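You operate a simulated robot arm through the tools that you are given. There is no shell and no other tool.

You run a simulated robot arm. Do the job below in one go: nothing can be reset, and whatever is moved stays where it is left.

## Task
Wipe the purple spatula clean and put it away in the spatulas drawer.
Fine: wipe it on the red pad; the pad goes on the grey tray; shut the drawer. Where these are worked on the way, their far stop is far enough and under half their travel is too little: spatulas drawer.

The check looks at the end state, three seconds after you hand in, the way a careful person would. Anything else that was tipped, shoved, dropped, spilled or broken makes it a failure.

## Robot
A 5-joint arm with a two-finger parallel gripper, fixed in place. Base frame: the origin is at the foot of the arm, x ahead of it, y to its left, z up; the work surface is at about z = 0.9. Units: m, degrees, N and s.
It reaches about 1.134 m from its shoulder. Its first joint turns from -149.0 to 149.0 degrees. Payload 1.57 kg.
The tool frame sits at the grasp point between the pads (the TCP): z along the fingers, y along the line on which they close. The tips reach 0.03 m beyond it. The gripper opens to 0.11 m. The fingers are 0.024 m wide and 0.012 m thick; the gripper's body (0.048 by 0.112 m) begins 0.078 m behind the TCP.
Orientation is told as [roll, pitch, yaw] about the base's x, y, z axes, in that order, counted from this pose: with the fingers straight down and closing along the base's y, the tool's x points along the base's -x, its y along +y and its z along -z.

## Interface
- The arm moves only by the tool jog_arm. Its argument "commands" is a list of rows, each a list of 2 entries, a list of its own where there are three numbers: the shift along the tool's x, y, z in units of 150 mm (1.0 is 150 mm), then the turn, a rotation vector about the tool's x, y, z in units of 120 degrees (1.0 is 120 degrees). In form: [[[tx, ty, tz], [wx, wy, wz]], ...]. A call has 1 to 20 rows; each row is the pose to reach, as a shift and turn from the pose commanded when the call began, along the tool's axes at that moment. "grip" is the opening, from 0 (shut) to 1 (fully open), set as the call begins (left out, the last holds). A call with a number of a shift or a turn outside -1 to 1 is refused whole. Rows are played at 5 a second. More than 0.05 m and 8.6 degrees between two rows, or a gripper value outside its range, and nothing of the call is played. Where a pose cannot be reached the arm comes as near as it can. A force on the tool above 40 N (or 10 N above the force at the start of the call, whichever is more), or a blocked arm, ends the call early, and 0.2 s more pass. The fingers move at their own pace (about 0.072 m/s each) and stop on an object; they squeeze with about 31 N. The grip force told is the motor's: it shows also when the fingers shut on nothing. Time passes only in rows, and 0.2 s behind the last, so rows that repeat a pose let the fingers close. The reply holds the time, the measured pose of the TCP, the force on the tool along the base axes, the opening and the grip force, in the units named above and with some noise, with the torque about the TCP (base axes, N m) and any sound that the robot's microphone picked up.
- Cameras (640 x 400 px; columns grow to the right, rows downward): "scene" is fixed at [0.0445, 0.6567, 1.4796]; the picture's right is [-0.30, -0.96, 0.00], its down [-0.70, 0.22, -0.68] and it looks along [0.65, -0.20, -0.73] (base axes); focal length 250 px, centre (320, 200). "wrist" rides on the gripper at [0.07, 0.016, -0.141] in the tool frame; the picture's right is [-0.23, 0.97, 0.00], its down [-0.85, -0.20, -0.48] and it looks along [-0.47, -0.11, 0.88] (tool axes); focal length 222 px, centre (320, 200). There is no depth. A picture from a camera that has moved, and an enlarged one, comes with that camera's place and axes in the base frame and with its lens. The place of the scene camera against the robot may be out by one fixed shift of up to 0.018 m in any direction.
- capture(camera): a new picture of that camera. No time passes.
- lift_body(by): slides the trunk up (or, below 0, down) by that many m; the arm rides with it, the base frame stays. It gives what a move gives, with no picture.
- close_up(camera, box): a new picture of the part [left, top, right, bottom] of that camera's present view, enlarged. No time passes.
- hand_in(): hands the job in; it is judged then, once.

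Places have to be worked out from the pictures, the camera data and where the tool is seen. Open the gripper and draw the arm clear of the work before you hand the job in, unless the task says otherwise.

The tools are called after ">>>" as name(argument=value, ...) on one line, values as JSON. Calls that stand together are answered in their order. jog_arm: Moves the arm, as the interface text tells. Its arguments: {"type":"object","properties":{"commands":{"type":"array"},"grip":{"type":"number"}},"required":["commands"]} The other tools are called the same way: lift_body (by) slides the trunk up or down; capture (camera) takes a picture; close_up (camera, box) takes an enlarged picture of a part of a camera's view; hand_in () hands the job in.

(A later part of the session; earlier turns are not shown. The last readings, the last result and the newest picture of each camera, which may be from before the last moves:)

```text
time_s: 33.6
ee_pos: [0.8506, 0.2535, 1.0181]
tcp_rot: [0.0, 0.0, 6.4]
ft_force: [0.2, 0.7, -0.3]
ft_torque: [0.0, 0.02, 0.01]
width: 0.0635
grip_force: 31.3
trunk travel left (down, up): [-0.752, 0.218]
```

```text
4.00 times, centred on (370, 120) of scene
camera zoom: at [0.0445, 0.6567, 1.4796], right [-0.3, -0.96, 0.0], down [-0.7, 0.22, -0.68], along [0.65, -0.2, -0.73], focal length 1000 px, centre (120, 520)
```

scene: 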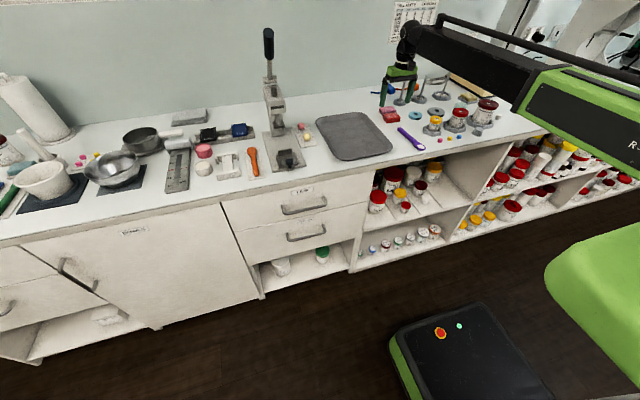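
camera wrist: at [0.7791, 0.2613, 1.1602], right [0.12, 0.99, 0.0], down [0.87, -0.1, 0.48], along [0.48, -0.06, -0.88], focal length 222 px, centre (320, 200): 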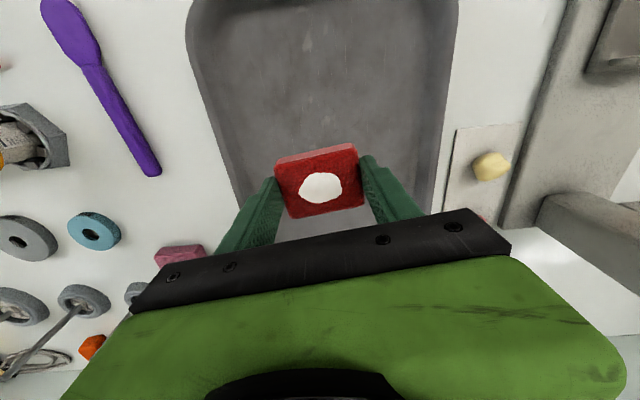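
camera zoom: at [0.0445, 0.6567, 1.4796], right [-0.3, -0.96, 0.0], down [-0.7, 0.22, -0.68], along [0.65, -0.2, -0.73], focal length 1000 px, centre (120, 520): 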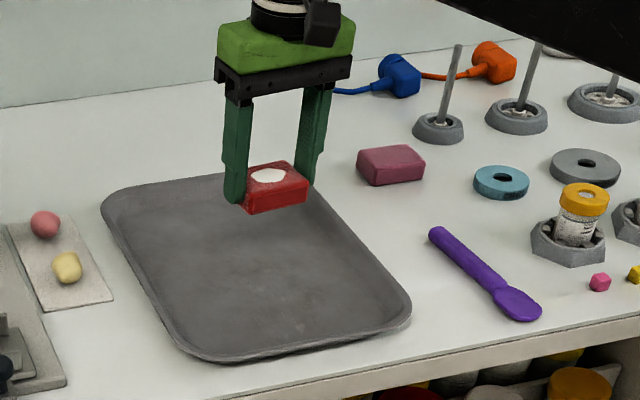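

The pad is over the middle of the tray. I lower the trunk until the pad is about 1 cm above the tray floor.

>>> lift_body(by=-0.065)

>>> close_up(camera="scene", box=[310, 90, 390, 140])

```text
time_s: 34.7
ee_pos: [0.8502, 0.2541, 0.9538]
tcp_rot: [-0.1, 0.0, 6.3]
ft_force: [-0.4, 0.7, -0.2]
ft_torque: [0.0, 0.0, 0.03]
width: 0.0636
grip_force: 31.0
trunk travel left (down, up): [-0.687, 0.283]
```

```text
8.00 times, centred on (350, 115) of scene
camera zoom: at [0.0445, 0.6567, 1.4796], right [-0.3, -0.96, 0.0], down [-0.7, 0.22, -0.68], along [0.65, -0.2, -0.73], focal length 2001 px, centre (80, 880)
```

zoom: 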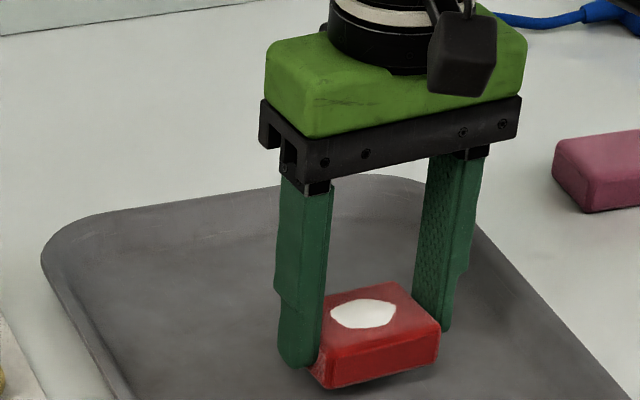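

The pad hovers just over the tray floor. I step down gently until I feel it touch.

>>> lift_body(by=-0.008)

>>> lift_body(by=-0.002)

```text
time_s: 35.2
ee_pos: [0.8495, 0.2538, 0.9452]
tcp_rot: [0.0, 0.1, 6.4]
ft_force: [0.8, 0.4, 0.7]
ft_torque: [-0.03, -0.01, 0.02]
width: 0.0631
grip_force: 30.8
trunk travel left (down, up): [-0.679, 0.291]
```

```text
time_s: 35.8
ee_pos: [0.8492, 0.2536, 0.9434]
tcp_rot: [0.0, 0.1, 6.3]
ft_force: [-0.5, 0.3, -1.1]
ft_torque: [0.01, 0.0, 0.05]
width: 0.0636
grip_force: 30.4
trunk travel left (down, up): [-0.677, 0.293]
```

No contact at 0.9434. Two more small steps.

>>> lift_body(by=-0.0015)

>>> lift_body(by=-0.001)

```text
time_s: 36.3
ee_pos: [0.8486, 0.2547, 0.9418]
tcp_rot: [-0.1, 0.0, 6.4]
ft_force: [1.7, -0.5, 0.5]
ft_torque: [-0.01, -0.02, 0.01]
width: 0.0635
grip_force: 30.8
trunk travel left (down, up): [-0.675, 0.295]
```

```text
time_s: 36.8
ee_pos: [0.8495, 0.2541, 0.9414]
tcp_rot: [0.0, 0.0, 6.3]
ft_force: [-0.1, -0.6, 0.6]
ft_torque: [0.0, 0.02, 0.04]
width: 0.0636
grip_force: 31.1
trunk travel left (down, up): [-0.674, 0.296]
```

Still free at 0.9414 (pad bottom ≈0.9047). I continue.

>>> lift_body(by=-0.001)

>>> lift_body(by=-0.001)

```text
time_s: 37.3
ee_pos: [0.8496, 0.2524, 0.9399]
tcp_rot: [0.0, 0.0, 6.4]
ft_force: [2.7, 0.5, 10.2]
ft_torque: [-0.02, 0.19, 0.0]
width: 0.0636
grip_force: 31.4
trunk travel left (down, up): [-0.673, 0.297]
```

```text
time_s: 37.8
ee_pos: [0.848, 0.2531, 0.9403]
tcp_rot: [0.0, -0.1, 6.4]
ft_force: [4.5, 1.4, 20.5]
ft_torque: [-0.01, 0.2, 0.0]
width: 0.0636
grip_force: 30.8
trunk travel left (down, up): [-0.672, 0.298]
```

Firm contact with the tray floor. I ease off 1 mm and open the gripper.

>>> lift_body(by=0.0015)

>>> jog_arm(commands=[[[0, 0, 0], [0, 0, 0]], [[0, 0, 0], [0, 0, 0]], [[0, 0, 0], [0, 0, 0]], [[0, 0, 0], [0, 0, 0]]], grip=1.0)

>>> lift_body(by=0.1)

>>> close_up(camera="scene", box=[290, 70, 450, 170])

>>> capture(camera="wrist")

```text
time_s: 38.3
ee_pos: [0.8492, 0.2525, 0.9415]
tcp_rot: [0.1, 0.0, 6.4]
ft_force: [-1.2, -0.6, 4.3]
ft_torque: [0.0, 0.16, 0.02]
width: 0.0632
grip_force: 30.8
trunk travel left (down, up): [-0.674, 0.296]
```

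```text
time_s: 39.3
ee_pos: [0.8502, 0.2537, 0.9398]
tcp_rot: [0.1, 0.0, 6.4]
ft_force: [0.0, 0.5, 0.4]
ft_torque: [0.01, 0.01, 0.0]
width: 0.1099
grip_force: 0.1
trunk travel left (down, up): [-0.674, 0.296]
```

```text
time_s: 40.6
ee_pos: [0.8501, 0.2526, 1.0403]
tcp_rot: [0.0, 0.0, 6.4]
ft_force: [0.4, 0.2, -0.1]
ft_torque: [0.0, -0.02, 0.0]
width: 0.11
grip_force: 0.0
trunk travel left (down, up): [-0.774, 0.196]
```

```text
4.00 times, centred on (370, 120) of scene
camera zoom: at [0.0445, 0.6567, 1.4796], right [-0.3, -0.96, 0.0], down [-0.7, 0.22, -0.68], along [0.65, -0.2, -0.73], focal length 1000 px, centre (120, 520)
```

zoom: 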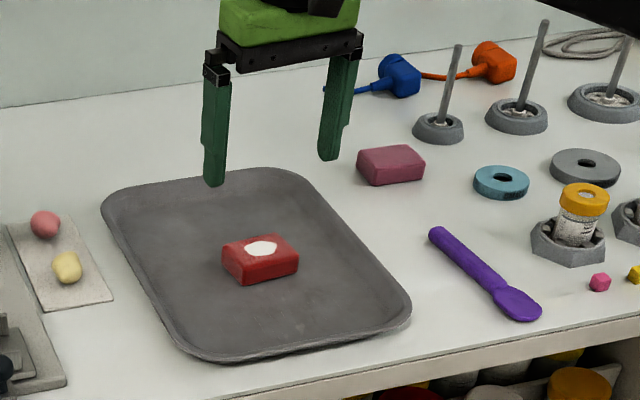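

```text
taken
camera wrist: at [0.7792, 0.2612, 1.1821], right [0.12, 0.99, 0.0], down [0.87, -0.1, 0.48], along [0.48, -0.06, -0.88], focal length 222 px, centre (320, 200)
```

wrist: 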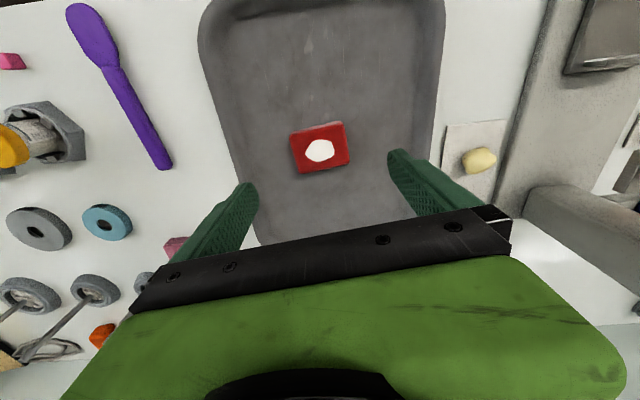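

The pad sits flat in the tray with nothing else disturbed. Next is the drawer: its handle bar is at about x 0.646, y 0.44–0.61, z 0.589, with the LIDS handle above it. I retract to the front of the bench and turn the tool to the handle's azimuth (~39°).

>>> jog_arm(commands=[[[0.232, 0.026, 0], [0, 0, -0.068]], [[0.464, 0.052, 0], [0, 0, -0.136]], [[0.696, 0.078, 0], [0, 0, -0.204]], [[0.928, 0.104, 0], [0, 0, -0.27]]])

>>> jog_arm(commands=[[[0.134, 0.205, 0], [0, 0, 0]], [[0.268, 0.41, 0], [0, 0, 0]], [[0.403, 0.615, 0], [0, 0, 0]], [[0.537, 0.82, 0], [0, 0, 0]]])

>>> jog_arm(commands=[[[0.134, 0.205, 0], [0, 0, 0]], [[0.268, 0.41, 0], [0, 0, 0]], [[0.403, 0.615, 0], [0, 0, 0]], [[0.537, 0.82, 0], [0, 0, 0]]])

>>> capture(camera="scene")

>>> capture(camera="wrist")

```text
time_s: 41.6
ee_pos: [0.7104, 0.253, 1.0408]
tcp_rot: [0.0, 0.0, 38.9]
ft_force: [-0.7, -0.8, -1.0]
ft_torque: [-0.02, -0.01, -0.02]
width: 0.1098
grip_force: 0.0
trunk travel left (down, up): [-0.774, 0.196]
```

```text
time_s: 42.6
ee_pos: [0.5689, 0.2977, 1.0403]
tcp_rot: [0.0, 0.1, 38.9]
ft_force: [0.0, 0.0, 0.0]
ft_torque: [-0.01, -0.02, 0.02]
width: 0.1101
grip_force: 0.0
trunk travel left (down, up): [-0.774, 0.196]
```

```text
time_s: 43.6
ee_pos: [0.4379, 0.3524, 1.0412]
tcp_rot: [0.1, 0.2, 38.8]
ft_force: [-0.4, 1.2, -0.1]
ft_torque: [-0.06, 0.01, 0.0]
width: 0.11
grip_force: 0.1
out of reach, approached as far as the arm can: row 4
trunk travel left (down, up): [-0.774, 0.196]
```

```text
taken
```

scene: 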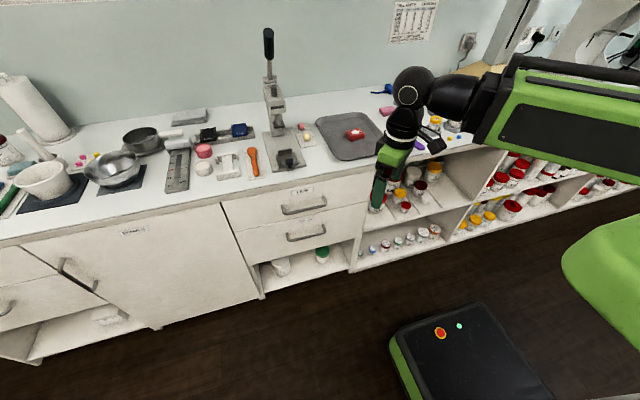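

```text
taken
camera wrist: at [0.3735, 0.3199, 1.1823], right [-0.43, 0.9, 0.0], down [0.79, 0.38, 0.48], along [0.43, 0.21, -0.88], focal length 222 px, centre (320, 200)
```

wrist: 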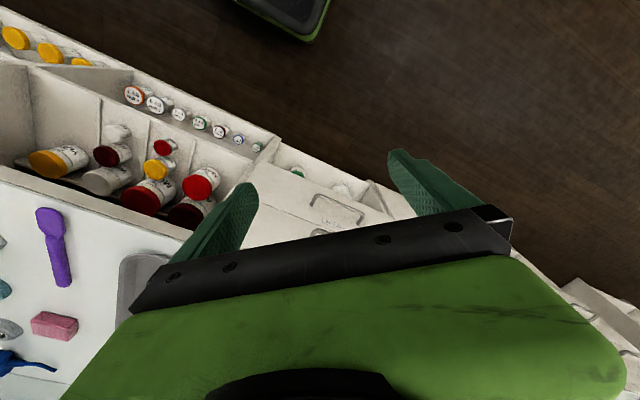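

The reach limits show a telescoping boom of 0.56–0.95 m with a wrist pivot ~0.188 m behind the TCP. So I'll pull the handle with the tool horizontal, fingers closing vertically. I tilt the tool forward to 45° here, in front of the bench, moving the TCP along its arc.

>>> jog_arm(commands=[[[-0.175, 0, -0.0107], [0, -0.0625, 0]], [[-0.346, 0, -0.0427], [0, -0.125, 0]], [[-0.512, 0, -0.0952], [0, -0.1875, 0]], [[-0.67, 0, -0.1676], [0, -0.25, 0]], [[-0.817, 0, -0.2584], [0, -0.3125, 0]], [[-0.951, 0, -0.3663], [0, -0.375, 0]]])

```text
time_s: 45.0
ee_pos: [0.5679, 0.4576, 1.1103]
tcp_rot: [-0.2, -44.9, 38.9]
ft_force: [1.0, 0.3, 0.2]
ft_torque: [-0.01, 0.01, 0.0]
width: 0.11
grip_force: 0.1
out of reach, approached as far as the arm can: row 1, 2, 3, 4, 5, 6
trunk travel left (down, up): [-0.774, 0.196]
```

The tilt went to -45°, and the arc shows the pivot is about 0.236 m from the TCP with a minimum boom of 0.5625 m. I look with the wrist camera from here to measure the handle better.

>>> capture(camera="wrist")

>>> capture(camera="scene")

```text
taken
camera wrist: at [0.442, 0.3764, 1.1611], right [-0.49, 0.86, 0.16], down [0.33, 0.01, 0.94], along [0.81, 0.51, -0.29], focal length 222 px, centre (320, 200)
```

wrist: 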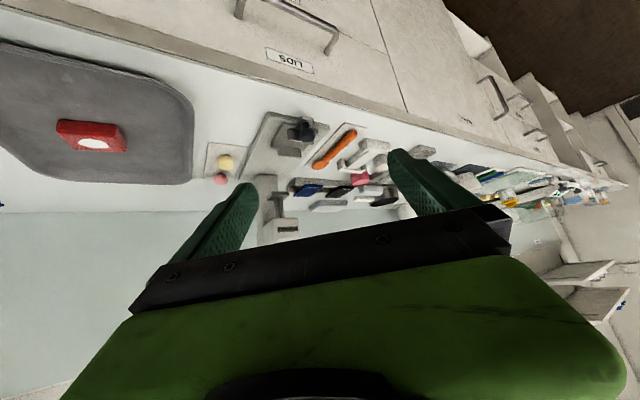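

```text
taken
```

scene: 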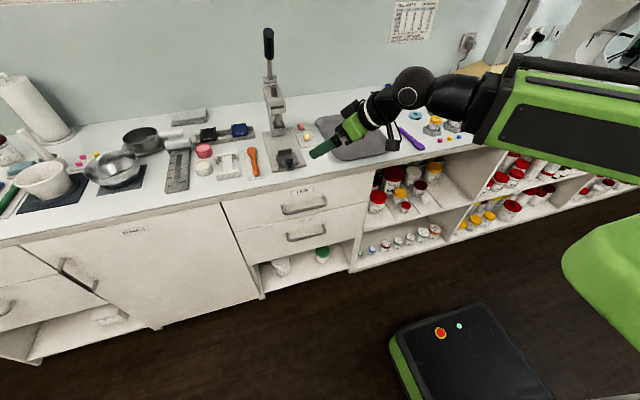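

I now know where things are well enough to plan: descend with the tool horizontal well clear of the LIDS handle, then swing in. First I swing the arm left to about 50° azimuth.

>>> jog_arm(commands=[[[0.006, 0.245, -0.006], [-0.017, 0, -0.017]], [[0.018, 0.49, -0.018], [-0.034, 0, -0.034]], [[0.034, 0.735, -0.034], [-0.051, 0, -0.051]], [[0.052, 0.978, -0.052], [-0.0678, 0, -0.0678]], [[0.052, 0.978, -0.052], [-0.0678, 0, -0.0678]]])

```text
time_s: 46.2
ee_pos: [0.4672, 0.5646, 1.1097]
tcp_rot: [0.0, -45.0, 50.5]
ft_force: [0.1, 0.2, 0.1]
ft_torque: [0.0, 0.03, 0.01]
width: 0.1099
grip_force: 0.0
trunk travel left (down, up): [-0.774, 0.196]
```

The swing is exact: at azimuth 50.4° and 45° tilt. Now I tilt up toward horizontal.

>>> jog_arm(commands=[[[-0.208, 0, -0.01], [0, -0.0625, 0]], [[-0.414, 0, -0.047], [0, -0.125, 0]], [[-0.611, 0, -0.111], [0, -0.1875, 0]], [[-0.8, 0, -0.197], [0, -0.25, 0]], [[-0.972, 0, -0.312], [0, -0.3125, 0]]])

```text
time_s: 47.5
ee_pos: [0.5098, 0.6186, 1.2485]
tcp_rot: [0.0, -82.4, 50.4]
ft_force: [0.4, -0.4, 0.2]
ft_torque: [-0.01, -0.01, 0.02]
width: 0.1098
grip_force: 0.0
trunk travel left (down, up): [-0.774, 0.196]
```

Nearly horizontal now. I finish the tilt to 90° and then spin the tool +90° so that the fingers close vertically.

>>> jog_arm(commands=[[[-0.207, 0, -0.014], [0, -0.063, 0]], [[-0.207, 0, -0.014], [0, -0.063, 0]]])

>>> jog_arm(commands=[[[0, 0, 0], [0, 0, 0.068]], [[0, 0, 0], [0, 0, 0.136]], [[0, 0, 0], [0, 0, 0.205]], [[0, 0, 0], [0, 0, 0.273]], [[0, 0, 0], [0, 0, 0.341]], [[0, 0, 0], [0, 0, 0.409]], [[0, 0, 0], [0, 0, 0.477]], [[0, 0, 0], [0, 0, 0.545]], [[0, 0, 0], [0, 0, 0.614]], [[0, 0, 0], [0, 0, 0.682]], [[0, 0, 0], [0, 0, 0.75]], [[0, 0, 0], [0, 0, 0.75]]])

>>> capture(camera="wrist")

>>> capture(camera="scene")

```text
time_s: 48.0
ee_pos: [0.5129, 0.6214, 1.2778]
tcp_rot: [-8.8, -89.9, 59.2]
ft_force: [-0.2, 0.3, 0.1]
ft_torque: [0.02, -0.02, -0.01]
width: 0.1103
grip_force: 0.1
out of reach, approached as far as the arm can: row 1
trunk travel left (down, up): [-0.774, 0.196]
```

```text
time_s: 50.6
ee_pos: [0.5139, 0.6213, 1.2765]
tcp_rot: [89.4, 0.1, -39.5]
ft_force: [0.1, 1.1, 0.0]
ft_torque: [0.03, -0.01, -0.05]
width: 0.1098
grip_force: 0.1
trunk travel left (down, up): [-0.774, 0.196]
```

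```text
taken
camera wrist: at [0.3699, 0.5551, 1.2943], right [0.18, -0.14, 0.97], down [0.35, -0.91, -0.2], along [0.92, 0.38, -0.12], focal length 222 px, centre (320, 200)
```

wrist: 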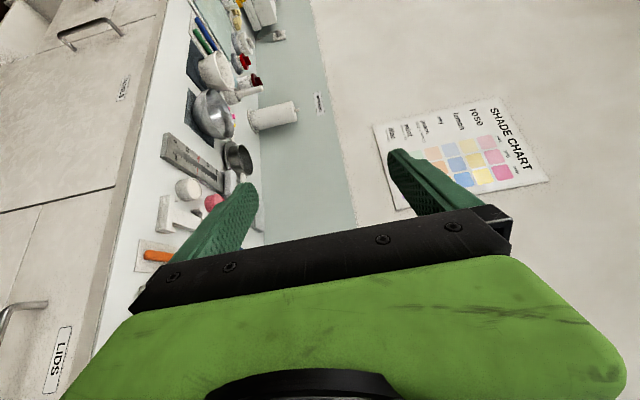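

```text
taken
```

scene: 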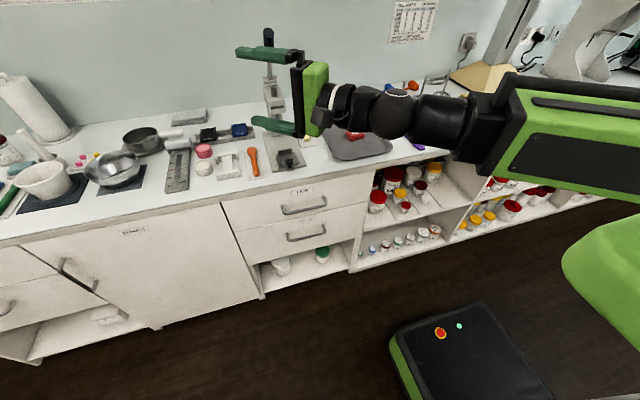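

The tool is horizontal with vertical closing, well in front of the cabinet. I lower the trunk part way and look at the handle.

>>> lift_body(by=-0.45)

>>> capture(camera="wrist")

>>> capture(camera="scene")

```text
refused: -0.45 is not a number from -0.4 to 0.4
```

```text
taken
camera wrist: at [0.3699, 0.5551, 1.2943], right [0.18, -0.14, 0.97], down [0.35, -0.91, -0.2], along [0.92, 0.38, -0.12], focal length 222 px, centre (320, 200)
```

wrist: 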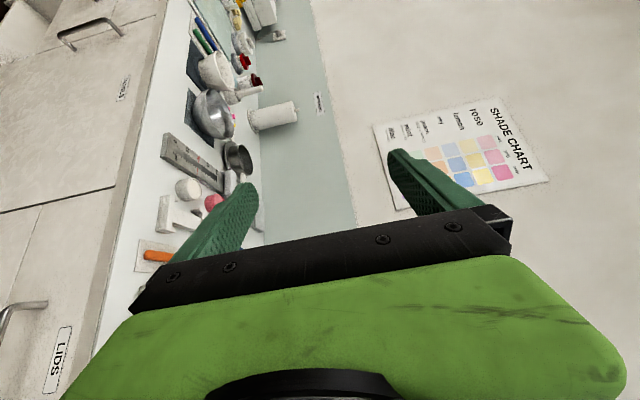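

```text
taken
```

scene: 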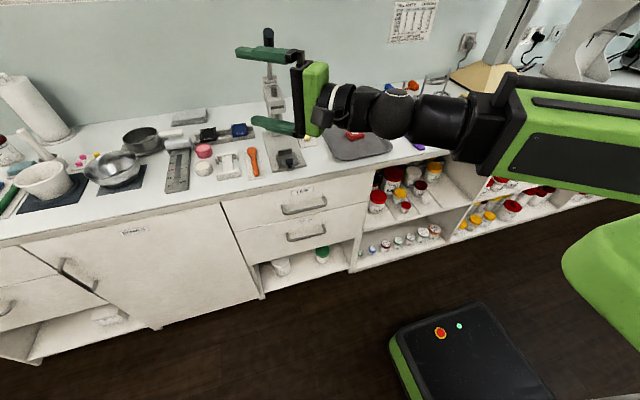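

A single trunk move is limited to 0.4 m, so I go down 0.4 now.

>>> lift_body(by=-0.4)

>>> capture(camera="wrist")

>>> capture(camera="scene")

```text
time_s: 54.5
ee_pos: [0.5133, 0.6209, 0.8764]
tcp_rot: [89.5, -0.1, -39.6]
ft_force: [-0.5, 0.8, 0.1]
ft_torque: [0.02, -0.01, 0.01]
width: 0.1101
grip_force: 0.1
trunk travel left (down, up): [-0.374, 0.596]
```

```text
taken
camera wrist: at [0.37, 0.5551, 0.8942], right [0.18, -0.14, 0.97], down [0.35, -0.91, -0.19], along [0.92, 0.38, -0.12], focal length 222 px, centre (320, 200)
```

wrist: 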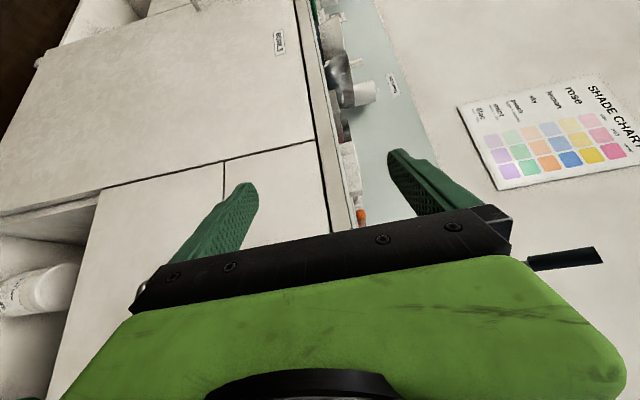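

```text
taken
```

scene: 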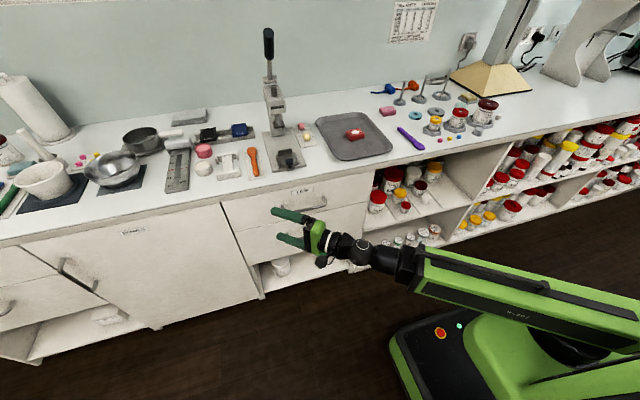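

The scene projection of the fingertips matches the readings to a few mm, so the scene camera is reliable. Triangulating, the cabinet front is at x≈0.697 and the SPATULAS bar at x≈0.65, z≈0.58, y 0.445–0.607. I lower to z≈0.584.

>>> lift_body(by=-0.2924)

>>> capture(camera="wrist")

>>> close_up(camera="scene", box=[210, 180, 370, 280])

```text
time_s: 57.4
ee_pos: [0.5136, 0.6195, 0.5842]
tcp_rot: [89.5, -0.1, -39.5]
ft_force: [0.2, 0.3, -0.7]
ft_torque: [-0.01, -0.04, 0.01]
width: 0.1097
grip_force: 0.0
trunk travel left (down, up): [-0.081, 0.889]
```

```text
taken
camera wrist: at [0.37, 0.5551, 0.6018], right [0.18, -0.14, 0.97], down [0.35, -0.91, -0.19], along [0.92, 0.38, -0.12], focal length 222 px, centre (320, 200)
```

wrist: 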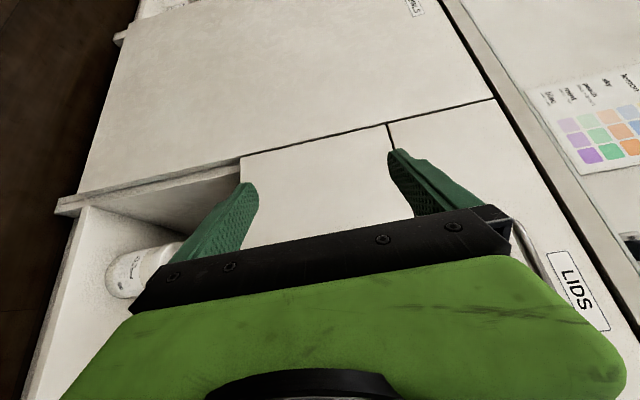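

```text
4.00 times, centred on (290, 230) of scene
camera zoom: at [0.0445, 0.6567, 1.4796], right [-0.3, -0.96, 0.0], down [-0.7, 0.22, -0.68], along [0.65, -0.2, -0.73], focal length 1000 px, centre (440, 80)
```

zoom: 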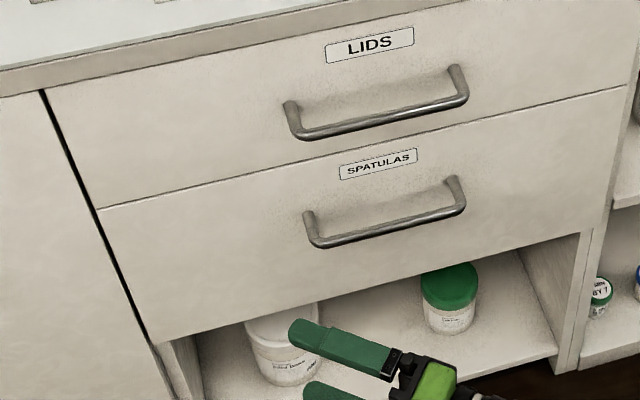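

The view from here, combined with the earlier wrist view, puts the LIDS label at x≈0.684, z≈0.833, so the front is nearer than I took it. I zoom on the visible end of the LIDS handle to refine the handle's stand-off.

>>> close_up(camera="wrist", box=[480, 180, 640, 280])

>>> close_up(camera="scene", box=[270, 185, 350, 235])

```text
4.00 times, centred on (560, 230) of wrist
camera zoom: at [0.37, 0.5551, 0.6018], right [0.18, -0.14, 0.97], down [0.35, -0.91, -0.19], along [0.92, 0.38, -0.12], focal length 888 px, centre (-640, 80)
```

zoom: 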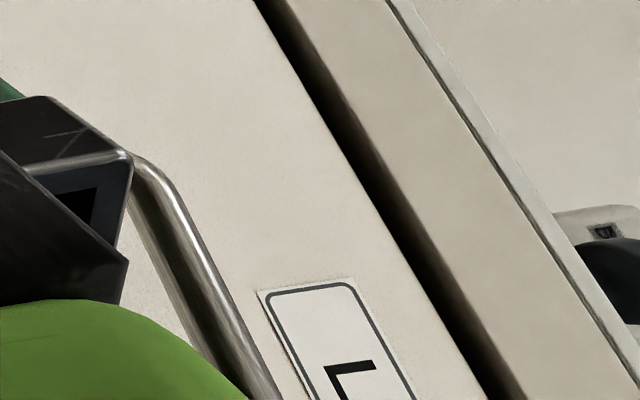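

```text
8.00 times, centred on (310, 210) of scene
camera zoom: at [0.0445, 0.6567, 1.4796], right [-0.3, -0.96, 0.0], down [-0.7, 0.22, -0.68], along [0.65, -0.2, -0.73], focal length 2001 px, centre (400, 120)
```

zoom: 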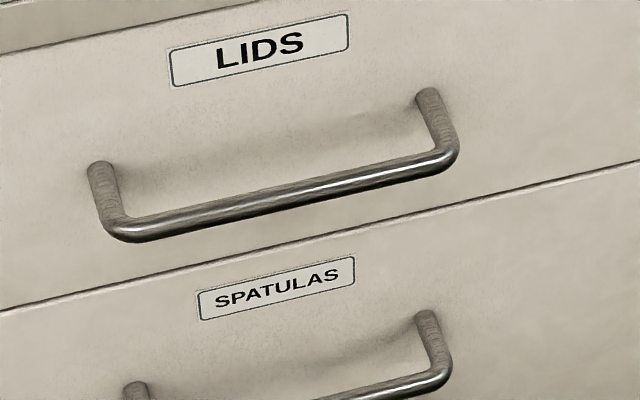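

The SPATULAS bar comes out at x≈0.642, z≈0.593, y≈0.44–0.60. I raise the trunk 9 mm and swing right to the approach azimuth (~41.9°), keeping short of the bar.

>>> lift_body(by=0.009)

>>> jog_arm(commands=[[[-0.265, 0, -0.015], [0, -0.0235, 0]], [[-0.53, 0, -0.035], [0, -0.047, 0]], [[-0.79, 0, -0.059], [0, -0.0706, 0]], [[-0.79, 0, -0.059], [0, -0.0706, 0]]])

>>> capture(camera="wrist")

>>> close_up(camera="scene", box=[250, 200, 370, 275])

```text
time_s: 58.0
ee_pos: [0.513, 0.6207, 0.5932]
tcp_rot: [89.5, -0.2, -39.5]
ft_force: [-0.5, 0.0, -0.4]
ft_torque: [0.02, -0.01, 0.01]
width: 0.1098
grip_force: 0.0
trunk travel left (down, up): [-0.09, 0.88]
```

```text
time_s: 59.0
ee_pos: [0.6001, 0.5387, 0.5931]
tcp_rot: [89.4, 0.0, -48.0]
ft_force: [0.3, -0.4, -0.1]
ft_torque: [-0.01, 0.02, 0.02]
width: 0.1099
grip_force: 0.2
trunk travel left (down, up): [-0.09, 0.88]
```

```text
taken
camera wrist: at [0.4485, 0.495, 0.6105], right [0.16, -0.16, 0.97], down [0.22, -0.96, -0.19], along [0.96, 0.24, -0.12], focal length 222 px, centre (320, 200)
```

wrist: 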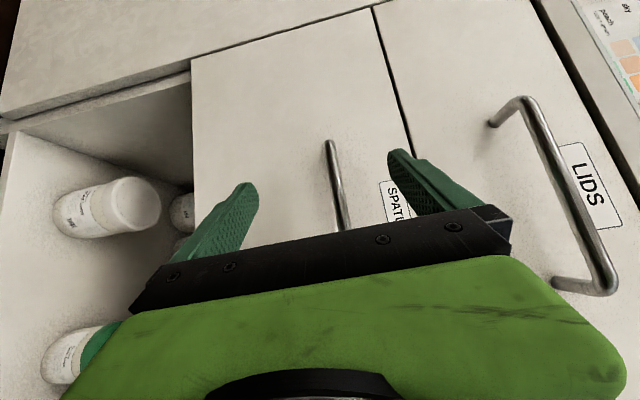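

```text
5.33 times, centred on (310, 238) of scene
camera zoom: at [0.0445, 0.6567, 1.4796], right [-0.3, -0.96, 0.0], down [-0.7, 0.22, -0.68], along [0.65, -0.2, -0.73], focal length 1334 px, centre (373, 0)
```

zoom: 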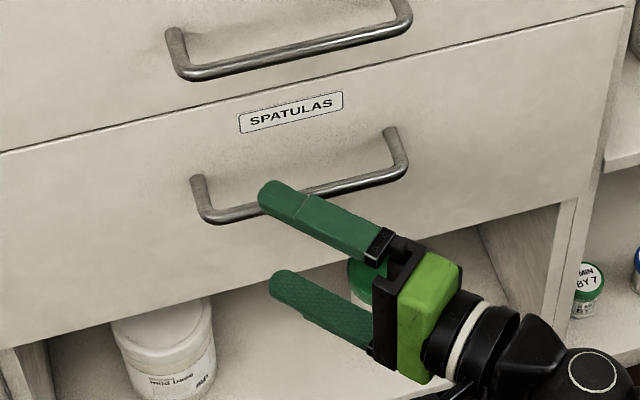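

The wrist view shows the SPATULAS bar between the fingers at z≈0.603, about 1 cm above my tool axis. I raise 1 cm and extend radially 5 cm so that the bar sits between the pads.

>>> lift_body(by=0.01)

>>> jog_arm(commands=[[[0, 0, 0.12], [0, 0, 0]], [[0, 0, 0.24], [0, 0, 0]], [[0, 0, 0.347], [0, 0, 0]], [[0, 0, 0.347], [0, 0, 0]]])

>>> capture(camera="wrist")

>>> close_up(camera="scene", box=[250, 200, 370, 275])

```text
time_s: 59.6
ee_pos: [0.6001, 0.5378, 0.6019]
tcp_rot: [89.4, -0.2, -48.0]
ft_force: [-0.1, 0.9, 0.4]
ft_torque: [0.0, -0.01, 0.01]
width: 0.1101
grip_force: 0.1
trunk travel left (down, up): [-0.1, 0.87]
```

```text
time_s: 60.6
ee_pos: [0.6388, 0.5735, 0.6016]
tcp_rot: [89.3, 0.0, -48.0]
ft_force: [0.4, -0.3, 0.2]
ft_torque: [0.01, -0.03, 0.03]
width: 0.1097
grip_force: 0.0
trunk travel left (down, up): [-0.1, 0.87]
```

```text
taken
camera wrist: at [0.487, 0.5301, 0.6204], right [0.16, -0.16, 0.97], down [0.22, -0.96, -0.19], along [0.96, 0.24, -0.12], focal length 222 px, centre (320, 200)
```

wrist: 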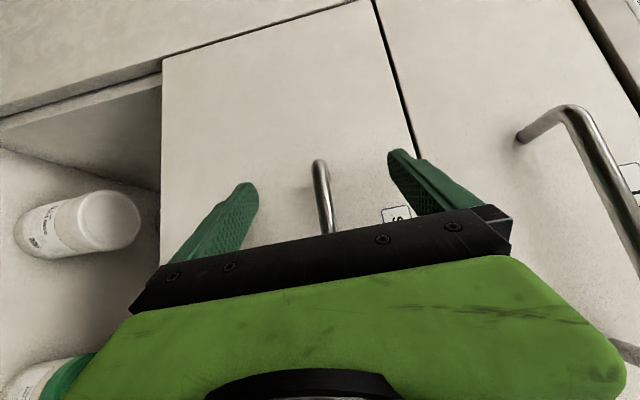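

```text
5.33 times, centred on (310, 238) of scene
camera zoom: at [0.0445, 0.6567, 1.4796], right [-0.3, -0.96, 0.0], down [-0.7, 0.22, -0.68], along [0.65, -0.2, -0.73], focal length 1334 px, centre (373, 0)
```

zoom: 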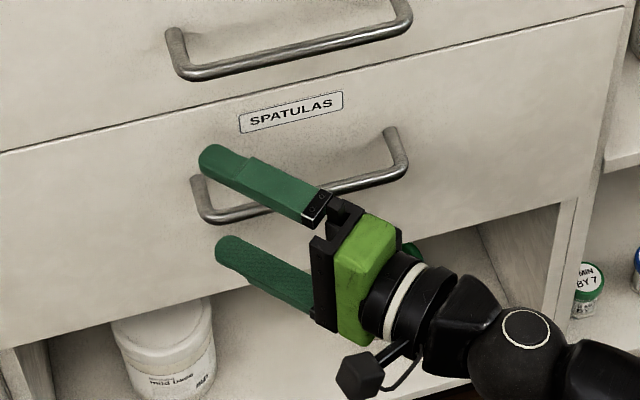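

The bar (corner at y≈0.597, z≈0.604) is between the fingers near the TCP. I close the gripper on it.

>>> jog_arm(commands=[[[0, 0, 0], [0, 0, 0]], [[0, 0, 0], [0, 0, 0]], [[0, 0, 0], [0, 0, 0]], [[0, 0, 0], [0, 0, 0]], [[0, 0, 0], [0, 0, 0]]], grip=0.0)

>>> close_up(camera="scene", box=[250, 200, 370, 275])

```text
time_s: 61.8
ee_pos: [0.6371, 0.5736, 0.6039]
tcp_rot: [89.4, -0.1, -48.0]
ft_force: [1.9, 4.2, 21.2]
ft_torque: [1.16, -0.42, 0.22]
width: 0.0124
grip_force: 28.7
trunk travel left (down, up): [-0.1, 0.87]
```

```text
5.33 times, centred on (310, 238) of scene
camera zoom: at [0.0445, 0.6567, 1.4796], right [-0.3, -0.96, 0.0], down [-0.7, 0.22, -0.68], along [0.65, -0.2, -0.73], focal length 1334 px, centre (373, 0)
```

zoom: 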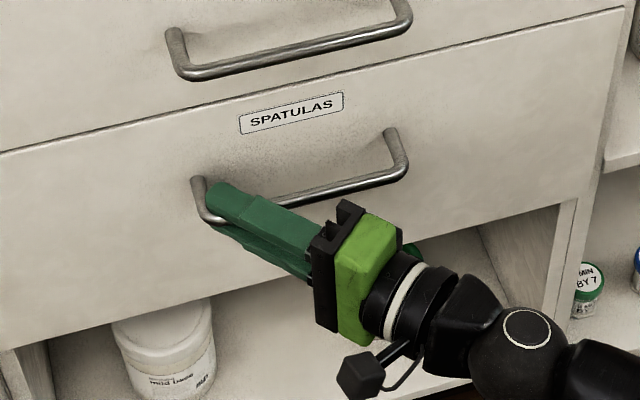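

The bar is gripped (width 0.012), with 21 N upward showing it sits ~2 mm above my axis. I raise the trunk 2 mm to relieve that.

>>> lift_body(by=0.002)

```text
time_s: 62.3
ee_pos: [0.6378, 0.5736, 0.6042]
tcp_rot: [89.3, 0.0, -48.0]
ft_force: [-1.2, 2.1, 0.1]
ft_torque: [1.06, -0.36, 0.63]
width: 0.0123
grip_force: 29.5
trunk travel left (down, up): [-0.102, 0.868]
```

The vertical load is gone. Now I pull the drawer straight out along -x by about 7.8 cm, turning the tool with the changing azimuth.

>>> jog_arm(commands=[[[0.06, 0, -0.066], [0, 0.005, 0]], [[0.12, 0, -0.132], [0, 0.01, 0]], [[0.18, 0, -0.2], [0, 0.016, 0]], [[0.24, 0, -0.267], [0, 0.021, 0]], [[0.295, 0, -0.328], [0, 0.026, 0]], [[0.35, 0, -0.389], [0, 0.0312, 0]]])

>>> capture(camera="scene")

```text
time_s: 63.7
ee_pos: [0.5594, 0.5733, 0.6047]
tcp_rot: [89.3, -0.1, -44.5]
ft_force: [0.3, -15.0, -11.3]
ft_torque: [0.91, -0.16, -0.83]
width: 0.0123
grip_force: 28.9
trunk travel left (down, up): [-0.102, 0.868]
```

```text
taken
```

scene: 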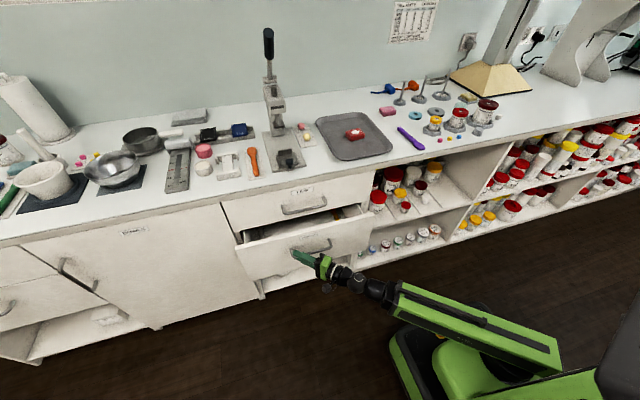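

The drawer is out by ~8 cm and the boom is at its minimum. I release the bar (fingers open above and below it) and swing the arm left, clear of the handle.

>>> jog_arm(commands=[[[0, 0, 0], [0, 0, 0]], [[0, 0, 0], [0, 0, 0]], [[0, 0, 0], [0, 0, 0]], [[0, 0, 0], [0, 0, 0]], [[0, 0, 0], [0, 0, 0]]], grip=1.0)

>>> close_up(camera="scene", box=[230, 200, 390, 300])

>>> capture(camera="wrist")

```text
time_s: 64.9
ee_pos: [0.5591, 0.5743, 0.6048]
tcp_rot: [89.4, -0.2, -44.3]
ft_force: [0.0, 0.8, 0.0]
ft_torque: [0.0, -0.01, -0.01]
width: 0.1102
grip_force: 0.0
trunk travel left (down, up): [-0.102, 0.868]
```

```text
4.00 times, centred on (310, 250) of scene
camera zoom: at [0.0445, 0.6567, 1.4796], right [-0.3, -0.96, 0.0], down [-0.7, 0.22, -0.68], along [0.65, -0.2, -0.73], focal length 1000 px, centre (360, 0)
```

zoom: 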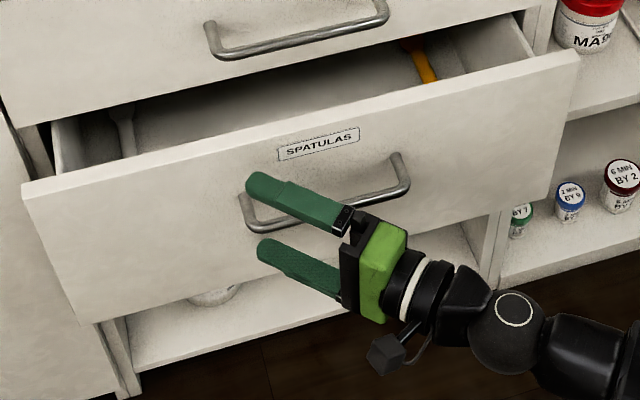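

```text
taken
camera wrist: at [0.4112, 0.5207, 0.6225], right [0.17, -0.15, 0.97], down [0.28, -0.94, -0.19], along [0.95, 0.3, -0.12], focal length 222 px, centre (320, 200)
```

wrist: 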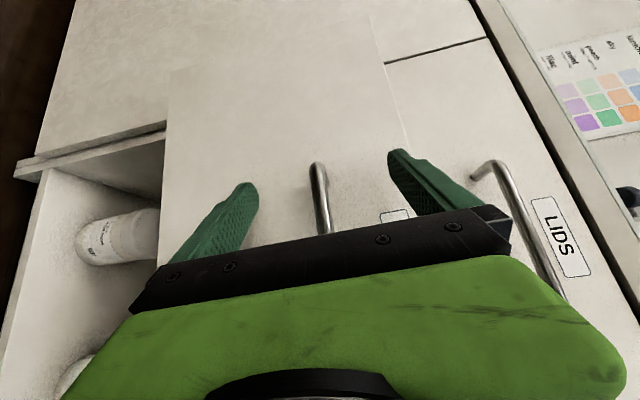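

The drawer is open ~8 cm, with some spatulas inside (a yellow one right, a white one left). I swing the arm left, clear of the handle.

>>> jog_arm(commands=[[[0.2385, 0, -0.006], [0, 0.0219, 0]], [[0.477, 0, -0.022], [0, 0.0438, 0]], [[0.7155, 0, -0.05], [0, 0.0656, 0]], [[0.954, 0, -0.089], [0, 0.0875, 0]], [[0.954, 0, -0.089], [0, 0.0875, 0]]])

>>> lift_body(by=0.36)

>>> capture(camera="scene")

```text
time_s: 66.1
ee_pos: [0.4489, 0.6639, 0.6045]
tcp_rot: [89.4, 0.0, -33.6]
ft_force: [0.1, 0.4, 0.3]
ft_torque: [0.01, -0.01, 0.02]
width: 0.1098
grip_force: 0.0
trunk travel left (down, up): [-0.102, 0.868]
```

```text
time_s: 69.6
ee_pos: [0.4491, 0.6641, 0.9638]
tcp_rot: [89.4, 0.1, -33.9]
ft_force: [-0.5, -1.3, 0.7]
ft_torque: [0.01, -0.02, 0.01]
width: 0.11
grip_force: 0.1
trunk travel left (down, up): [-0.462, 0.508]
```

```text
taken
```

scene: 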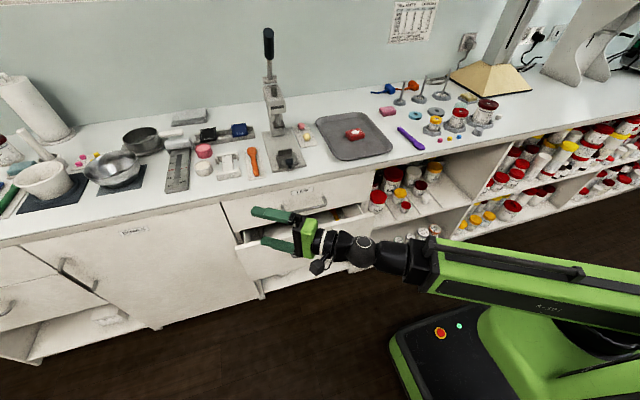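

Clear of everything at z≈0.96. I tilt the tool from horizontal back to pointing down, along its arc, in three calls.

>>> jog_arm(commands=[[[0, -0.219, -0.0153], [0.0667, 0, 0]], [[0, -0.4336, -0.0609], [0.1333, 0, 0]], [[0, -0.64, -0.136], [0.2, 0, 0]], [[0, -0.8337, -0.239], [0.2667, 0, 0]], [[0, -0.9687, -0.3335], [0.3167, 0, 0]], [[0, -0.9687, -0.3335], [0.3167, 0, 0]]])

>>> jog_arm(commands=[[[0, -0.219, -0.015], [0.0667, 0, 0]], [[0, -0.433, -0.061], [0.1333, 0, 0]], [[0, -0.64, -0.136], [0.2, 0, 0]], [[0, -0.834, -0.239], [0.2667, 0, 0]], [[0, -0.99, -0.351], [0.325, 0, 0]], [[0, -0.99, -0.351], [0.325, 0, 0]]])

>>> jog_arm(commands=[[[0, -0.192, -0.012], [0.0583, 0, 0]], [[0, -0.354, -0.04], [0.1083, 0, 0]], [[0, -0.354, -0.04], [0.1083, 0, 0]]])

```text
time_s: 71.0
ee_pos: [0.4203, 0.6209, 0.8195]
tcp_rot: [51.4, 0.0, -33.6]
ft_force: [-0.5, 0.7, 0.0]
ft_torque: [0.01, 0.02, -0.01]
width: 0.1102
grip_force: 0.1
out of reach, approached as far as the arm can: row 1
trunk travel left (down, up): [-0.462, 0.508]
```

```text
time_s: 72.4
ee_pos: [0.345, 0.5099, 0.7348]
tcp_rot: [12.4, 0.0, -33.8]
ft_force: [-0.8, -0.4, 0.3]
ft_torque: [-0.01, 0.01, -0.01]
width: 0.1097
grip_force: 0.0
trunk travel left (down, up): [-0.462, 0.508]
```

```text
time_s: 73.2
ee_pos: [0.3154, 0.4644, 0.7295]
tcp_rot: [-0.7, 0.0, -33.8]
ft_force: [0.0, -0.6, 0.5]
ft_torque: [-0.03, 0.03, 0.0]
width: 0.1102
grip_force: 0.0
trunk travel left (down, up): [-0.462, 0.508]
```

The tool points down again at (0.315, 0.464, 0.73). I spin it so that the fingers close along base x, and part-close them to about 4.4 cm.

>>> jog_arm(commands=[[[0, 0, 0], [0, 0, 0.067]], [[0, 0, 0], [0, 0, 0.134]], [[0, 0, 0], [0, 0, 0.201]], [[0, 0, 0], [0, 0, 0.268]], [[0, 0, 0], [0, 0, 0.335]], [[0, 0, 0], [0, 0, 0.402]], [[0, 0, 0], [0, 0, 0.468]], [[0, 0, 0], [0, 0, 0.468]]], grip=0.4)

>>> capture(camera="wrist")

>>> capture(camera="scene")

```text
time_s: 75.0
ee_pos: [0.3165, 0.4648, 0.7296]
tcp_rot: [-0.4, -0.5, -90.1]
ft_force: [-0.1, -0.1, 0.0]
ft_torque: [-0.03, 0.03, 0.02]
width: 0.0442
grip_force: 0.1
trunk travel left (down, up): [-0.462, 0.508]
```

```text
taken
camera wrist: at [0.3335, 0.5355, 0.8701], right [0.97, -0.23, 0.0], down [-0.2, -0.85, 0.49], along [-0.11, -0.47, -0.87], focal length 222 px, centre (320, 200)
```

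wrist: 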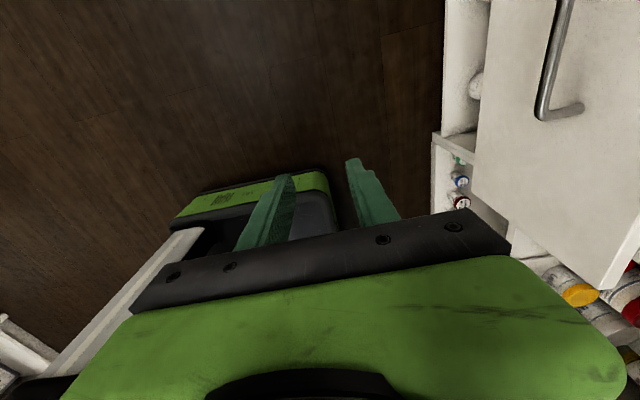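

```text
taken
```

scene: 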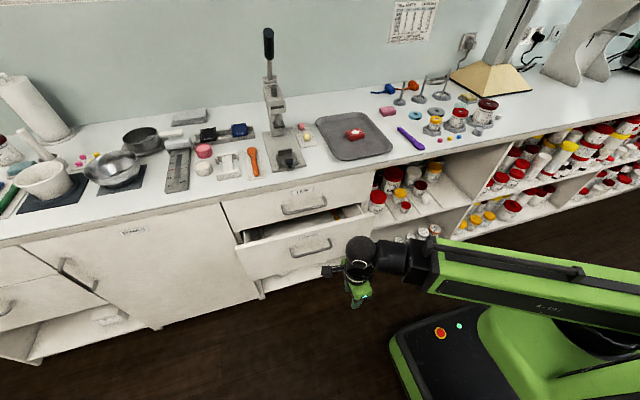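

The wrist view puts the SPATULAS bar at x≈0.568 now, z≈0.604. I move the tool (pointing down) to x 0.560, y 0.52 above it, so the fingers can come down on both sides while staying clear of the LIDS handle.

>>> jog_arm(commands=[[[0.061, 0.27, 0], [0, 0, 0]], [[0.122, 0.54, 0], [0, 0, 0]], [[0.184, 0.81, 0], [0, 0, 0]]])

>>> jog_arm(commands=[[[0.061, 0.27, 0], [0, 0, 0]], [[0.122, 0.54, 0], [0, 0, 0]], [[0.184, 0.813, 0], [0, 0, 0]], [[0.184, 0.813, 0], [0, 0, 0]]])

>>> capture(camera="wrist")

>>> close_up(camera="scene", box=[230, 180, 390, 280])

```text
time_s: 75.8
ee_pos: [0.4379, 0.4924, 0.7282]
tcp_rot: [-0.4, -0.5, -90.0]
ft_force: [-0.1, -0.2, 0.7]
ft_torque: [0.04, -0.01, 0.02]
width: 0.0442
grip_force: 0.1
trunk travel left (down, up): [-0.462, 0.508]
```

```text
time_s: 76.8
ee_pos: [0.5589, 0.5202, 0.7282]
tcp_rot: [-0.4, -0.5, -89.8]
ft_force: [0.1, -0.5, 0.8]
ft_torque: [0.01, 0.0, -0.06]
width: 0.044
grip_force: 0.0
trunk travel left (down, up): [-0.462, 0.508]
```

```text
taken
camera wrist: at [0.5766, 0.5904, 0.87], right [0.97, -0.23, 0.0], down [-0.2, -0.85, 0.49], along [-0.11, -0.47, -0.87], focal length 222 px, centre (320, 200)
```

wrist: 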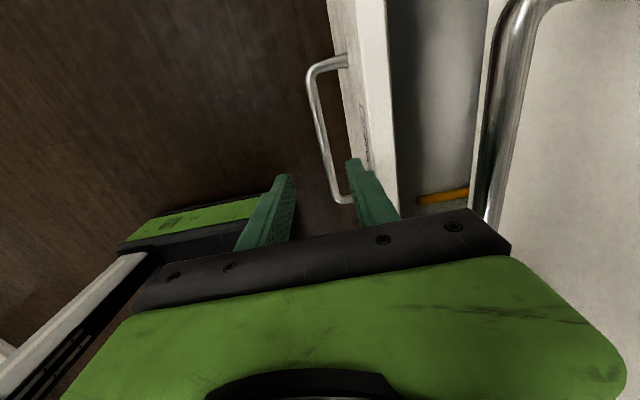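

```text
4.00 times, centred on (310, 230) of scene
camera zoom: at [0.0445, 0.6567, 1.4796], right [-0.3, -0.96, 0.0], down [-0.7, 0.22, -0.68], along [0.65, -0.2, -0.73], focal length 1000 px, centre (360, 80)
```

zoom: 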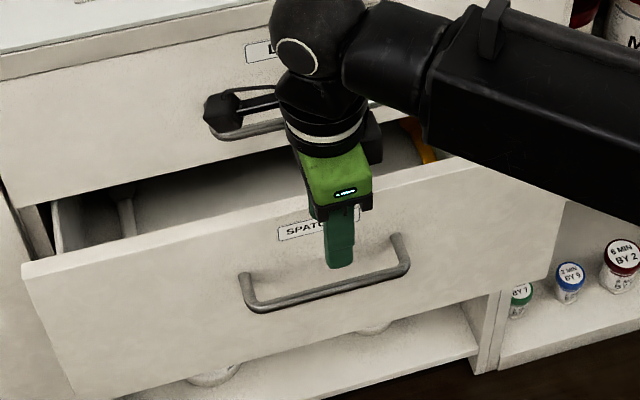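

The bar lies between the fingers as planned (bar x≈0.5675, front panel x≈0.61, LIDS bar x≈0.645). I lower in two steps.

>>> lift_body(by=-0.08)

>>> capture(camera="wrist")

>>> close_up(camera="scene", box=[230, 190, 390, 290])

```text
time_s: 78.0
ee_pos: [0.559, 0.5204, 0.6501]
tcp_rot: [-0.4, -0.4, -89.9]
ft_force: [0.5, -0.6, 0.0]
ft_torque: [0.01, 0.02, 0.01]
width: 0.0441
grip_force: 0.2
trunk travel left (down, up): [-0.382, 0.588]
```

```text
taken
camera wrist: at [0.5763, 0.5903, 0.7902], right [0.97, -0.23, 0.0], down [-0.2, -0.85, 0.49], along [-0.11, -0.47, -0.87], focal length 222 px, centre (320, 200)
```

wrist: 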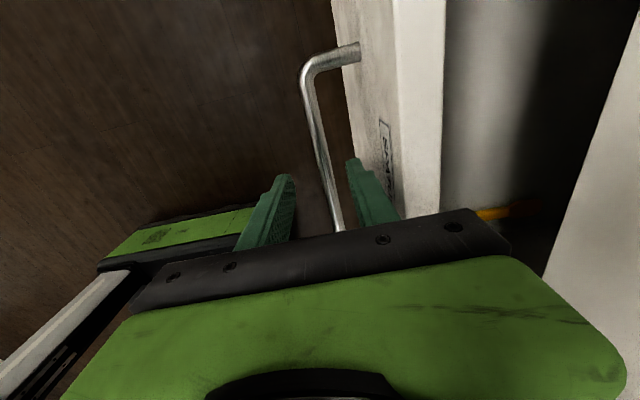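

```text
4.00 times, centred on (310, 240) of scene
camera zoom: at [0.0445, 0.6567, 1.4796], right [-0.3, -0.96, 0.0], down [-0.7, 0.22, -0.68], along [0.65, -0.2, -0.73], focal length 1000 px, centre (360, 40)
```

zoom: 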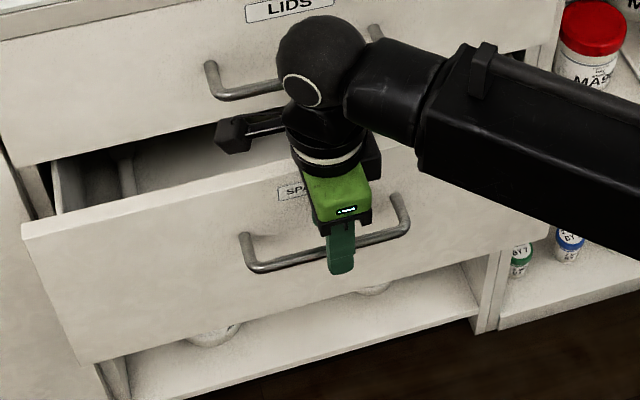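

The fingers straddle the bar. I lower the last 4.4 cm and close on it.

>>> lift_body(by=-0.044)

>>> jog_arm(commands=[[[0, 0, 0], [0, 0, 0]], [[0, 0, 0], [0, 0, 0]], [[0, 0, 0], [0, 0, 0]], [[0, 0, 0], [0, 0, 0]]], grip=0.0)

```text
time_s: 78.7
ee_pos: [0.5604, 0.5199, 0.6107]
tcp_rot: [0.1, -0.3, -89.9]
ft_force: [0.3, -1.5, 21.4]
ft_torque: [0.59, -0.96, -0.06]
width: 0.0439
grip_force: 0.0
trunk travel left (down, up): [-0.343, 0.627]
stopped: the force on the tool passed its limit at 90 N (the readings are from after the stop); the commanded pose is now the measured one
```

```text
time_s: 79.7
ee_pos: [0.56, 0.5201, 0.6108]
tcp_rot: [0.0, -0.1, -89.8]
ft_force: [-0.2, 0.1, 25.4]
ft_torque: [0.39, 0.06, 0.32]
width: 0.0117
grip_force: 29.0
trunk travel left (down, up): [-0.343, 0.627]
```

The gripper body touched the top of the drawer's front panel (z≈0.69), which stopped the move; the bar was still within the fingers and is now gripped (width 0.012). I raise 4 mm to take that load off.

>>> lift_body(by=0.004)

>>> close_up(camera="scene", box=[230, 190, 390, 290])

```text
time_s: 80.2
ee_pos: [0.5618, 0.5214, 0.6116]
tcp_rot: [-0.2, -0.4, -89.9]
ft_force: [-0.2, -9.0, -26.8]
ft_torque: [-0.1, 0.0, 0.7]
width: 0.012
grip_force: 29.1
trunk travel left (down, up): [-0.347, 0.623]
```

```text
4.00 times, centred on (310, 240) of scene
camera zoom: at [0.0445, 0.6567, 1.4796], right [-0.3, -0.96, 0.0], down [-0.7, 0.22, -0.68], along [0.65, -0.2, -0.73], focal length 1000 px, centre (360, 40)
```

zoom: 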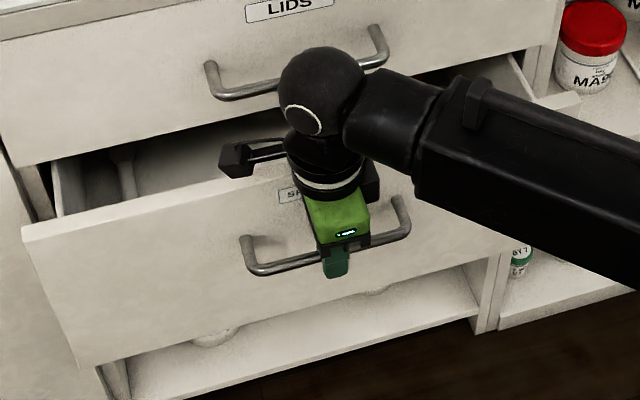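

Now the bar holds the tool down (-27 N), so 4 mm was too much; I lower 2 mm back to balance.

>>> lift_body(by=-0.002)

```text
time_s: 80.7
ee_pos: [0.5602, 0.5218, 0.6119]
tcp_rot: [-0.1, -0.3, -89.9]
ft_force: [-0.2, -10.1, -5.3]
ft_torque: [-0.85, -0.03, 0.5]
width: 0.0121
grip_force: 29.2
trunk travel left (down, up): [-0.345, 0.625]
```

Loads are small now. I pull the drawer toward the robot along -x by 14 cm in slow steps.

>>> jog_arm(commands=[[[0, -0.12, 0], [0, 0, 0]], [[0, -0.24, 0], [0, 0, 0]], [[0, -0.36, 0], [0, 0, 0]], [[0, -0.48, 0], [0, 0, 0]], [[0, -0.6, 0], [0, 0, 0]], [[0, -0.72, 0], [0, 0, 0]], [[0, -0.84, 0], [0, 0, 0]], [[0, -0.94, 0], [0, 0, 0]]])

>>> capture(camera="scene")

```text
time_s: 82.5
ee_pos: [0.4185, 0.5206, 0.6125]
tcp_rot: [-0.1, -0.3, -89.9]
ft_force: [-0.5, -9.2, -2.4]
ft_torque: [0.25, 0.03, 0.49]
width: 0.0118
grip_force: 29.0
trunk travel left (down, up): [-0.345, 0.625]
```

```text
taken
```

scene: 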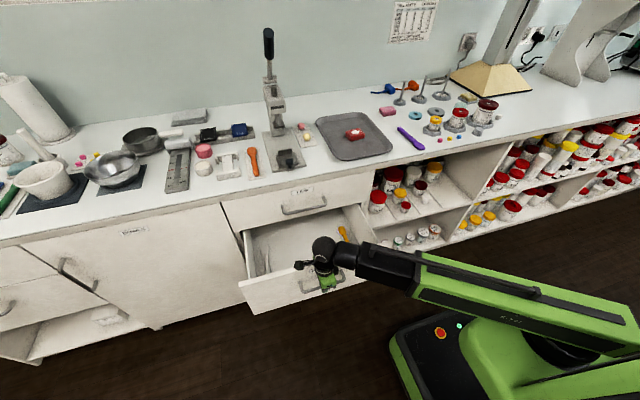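

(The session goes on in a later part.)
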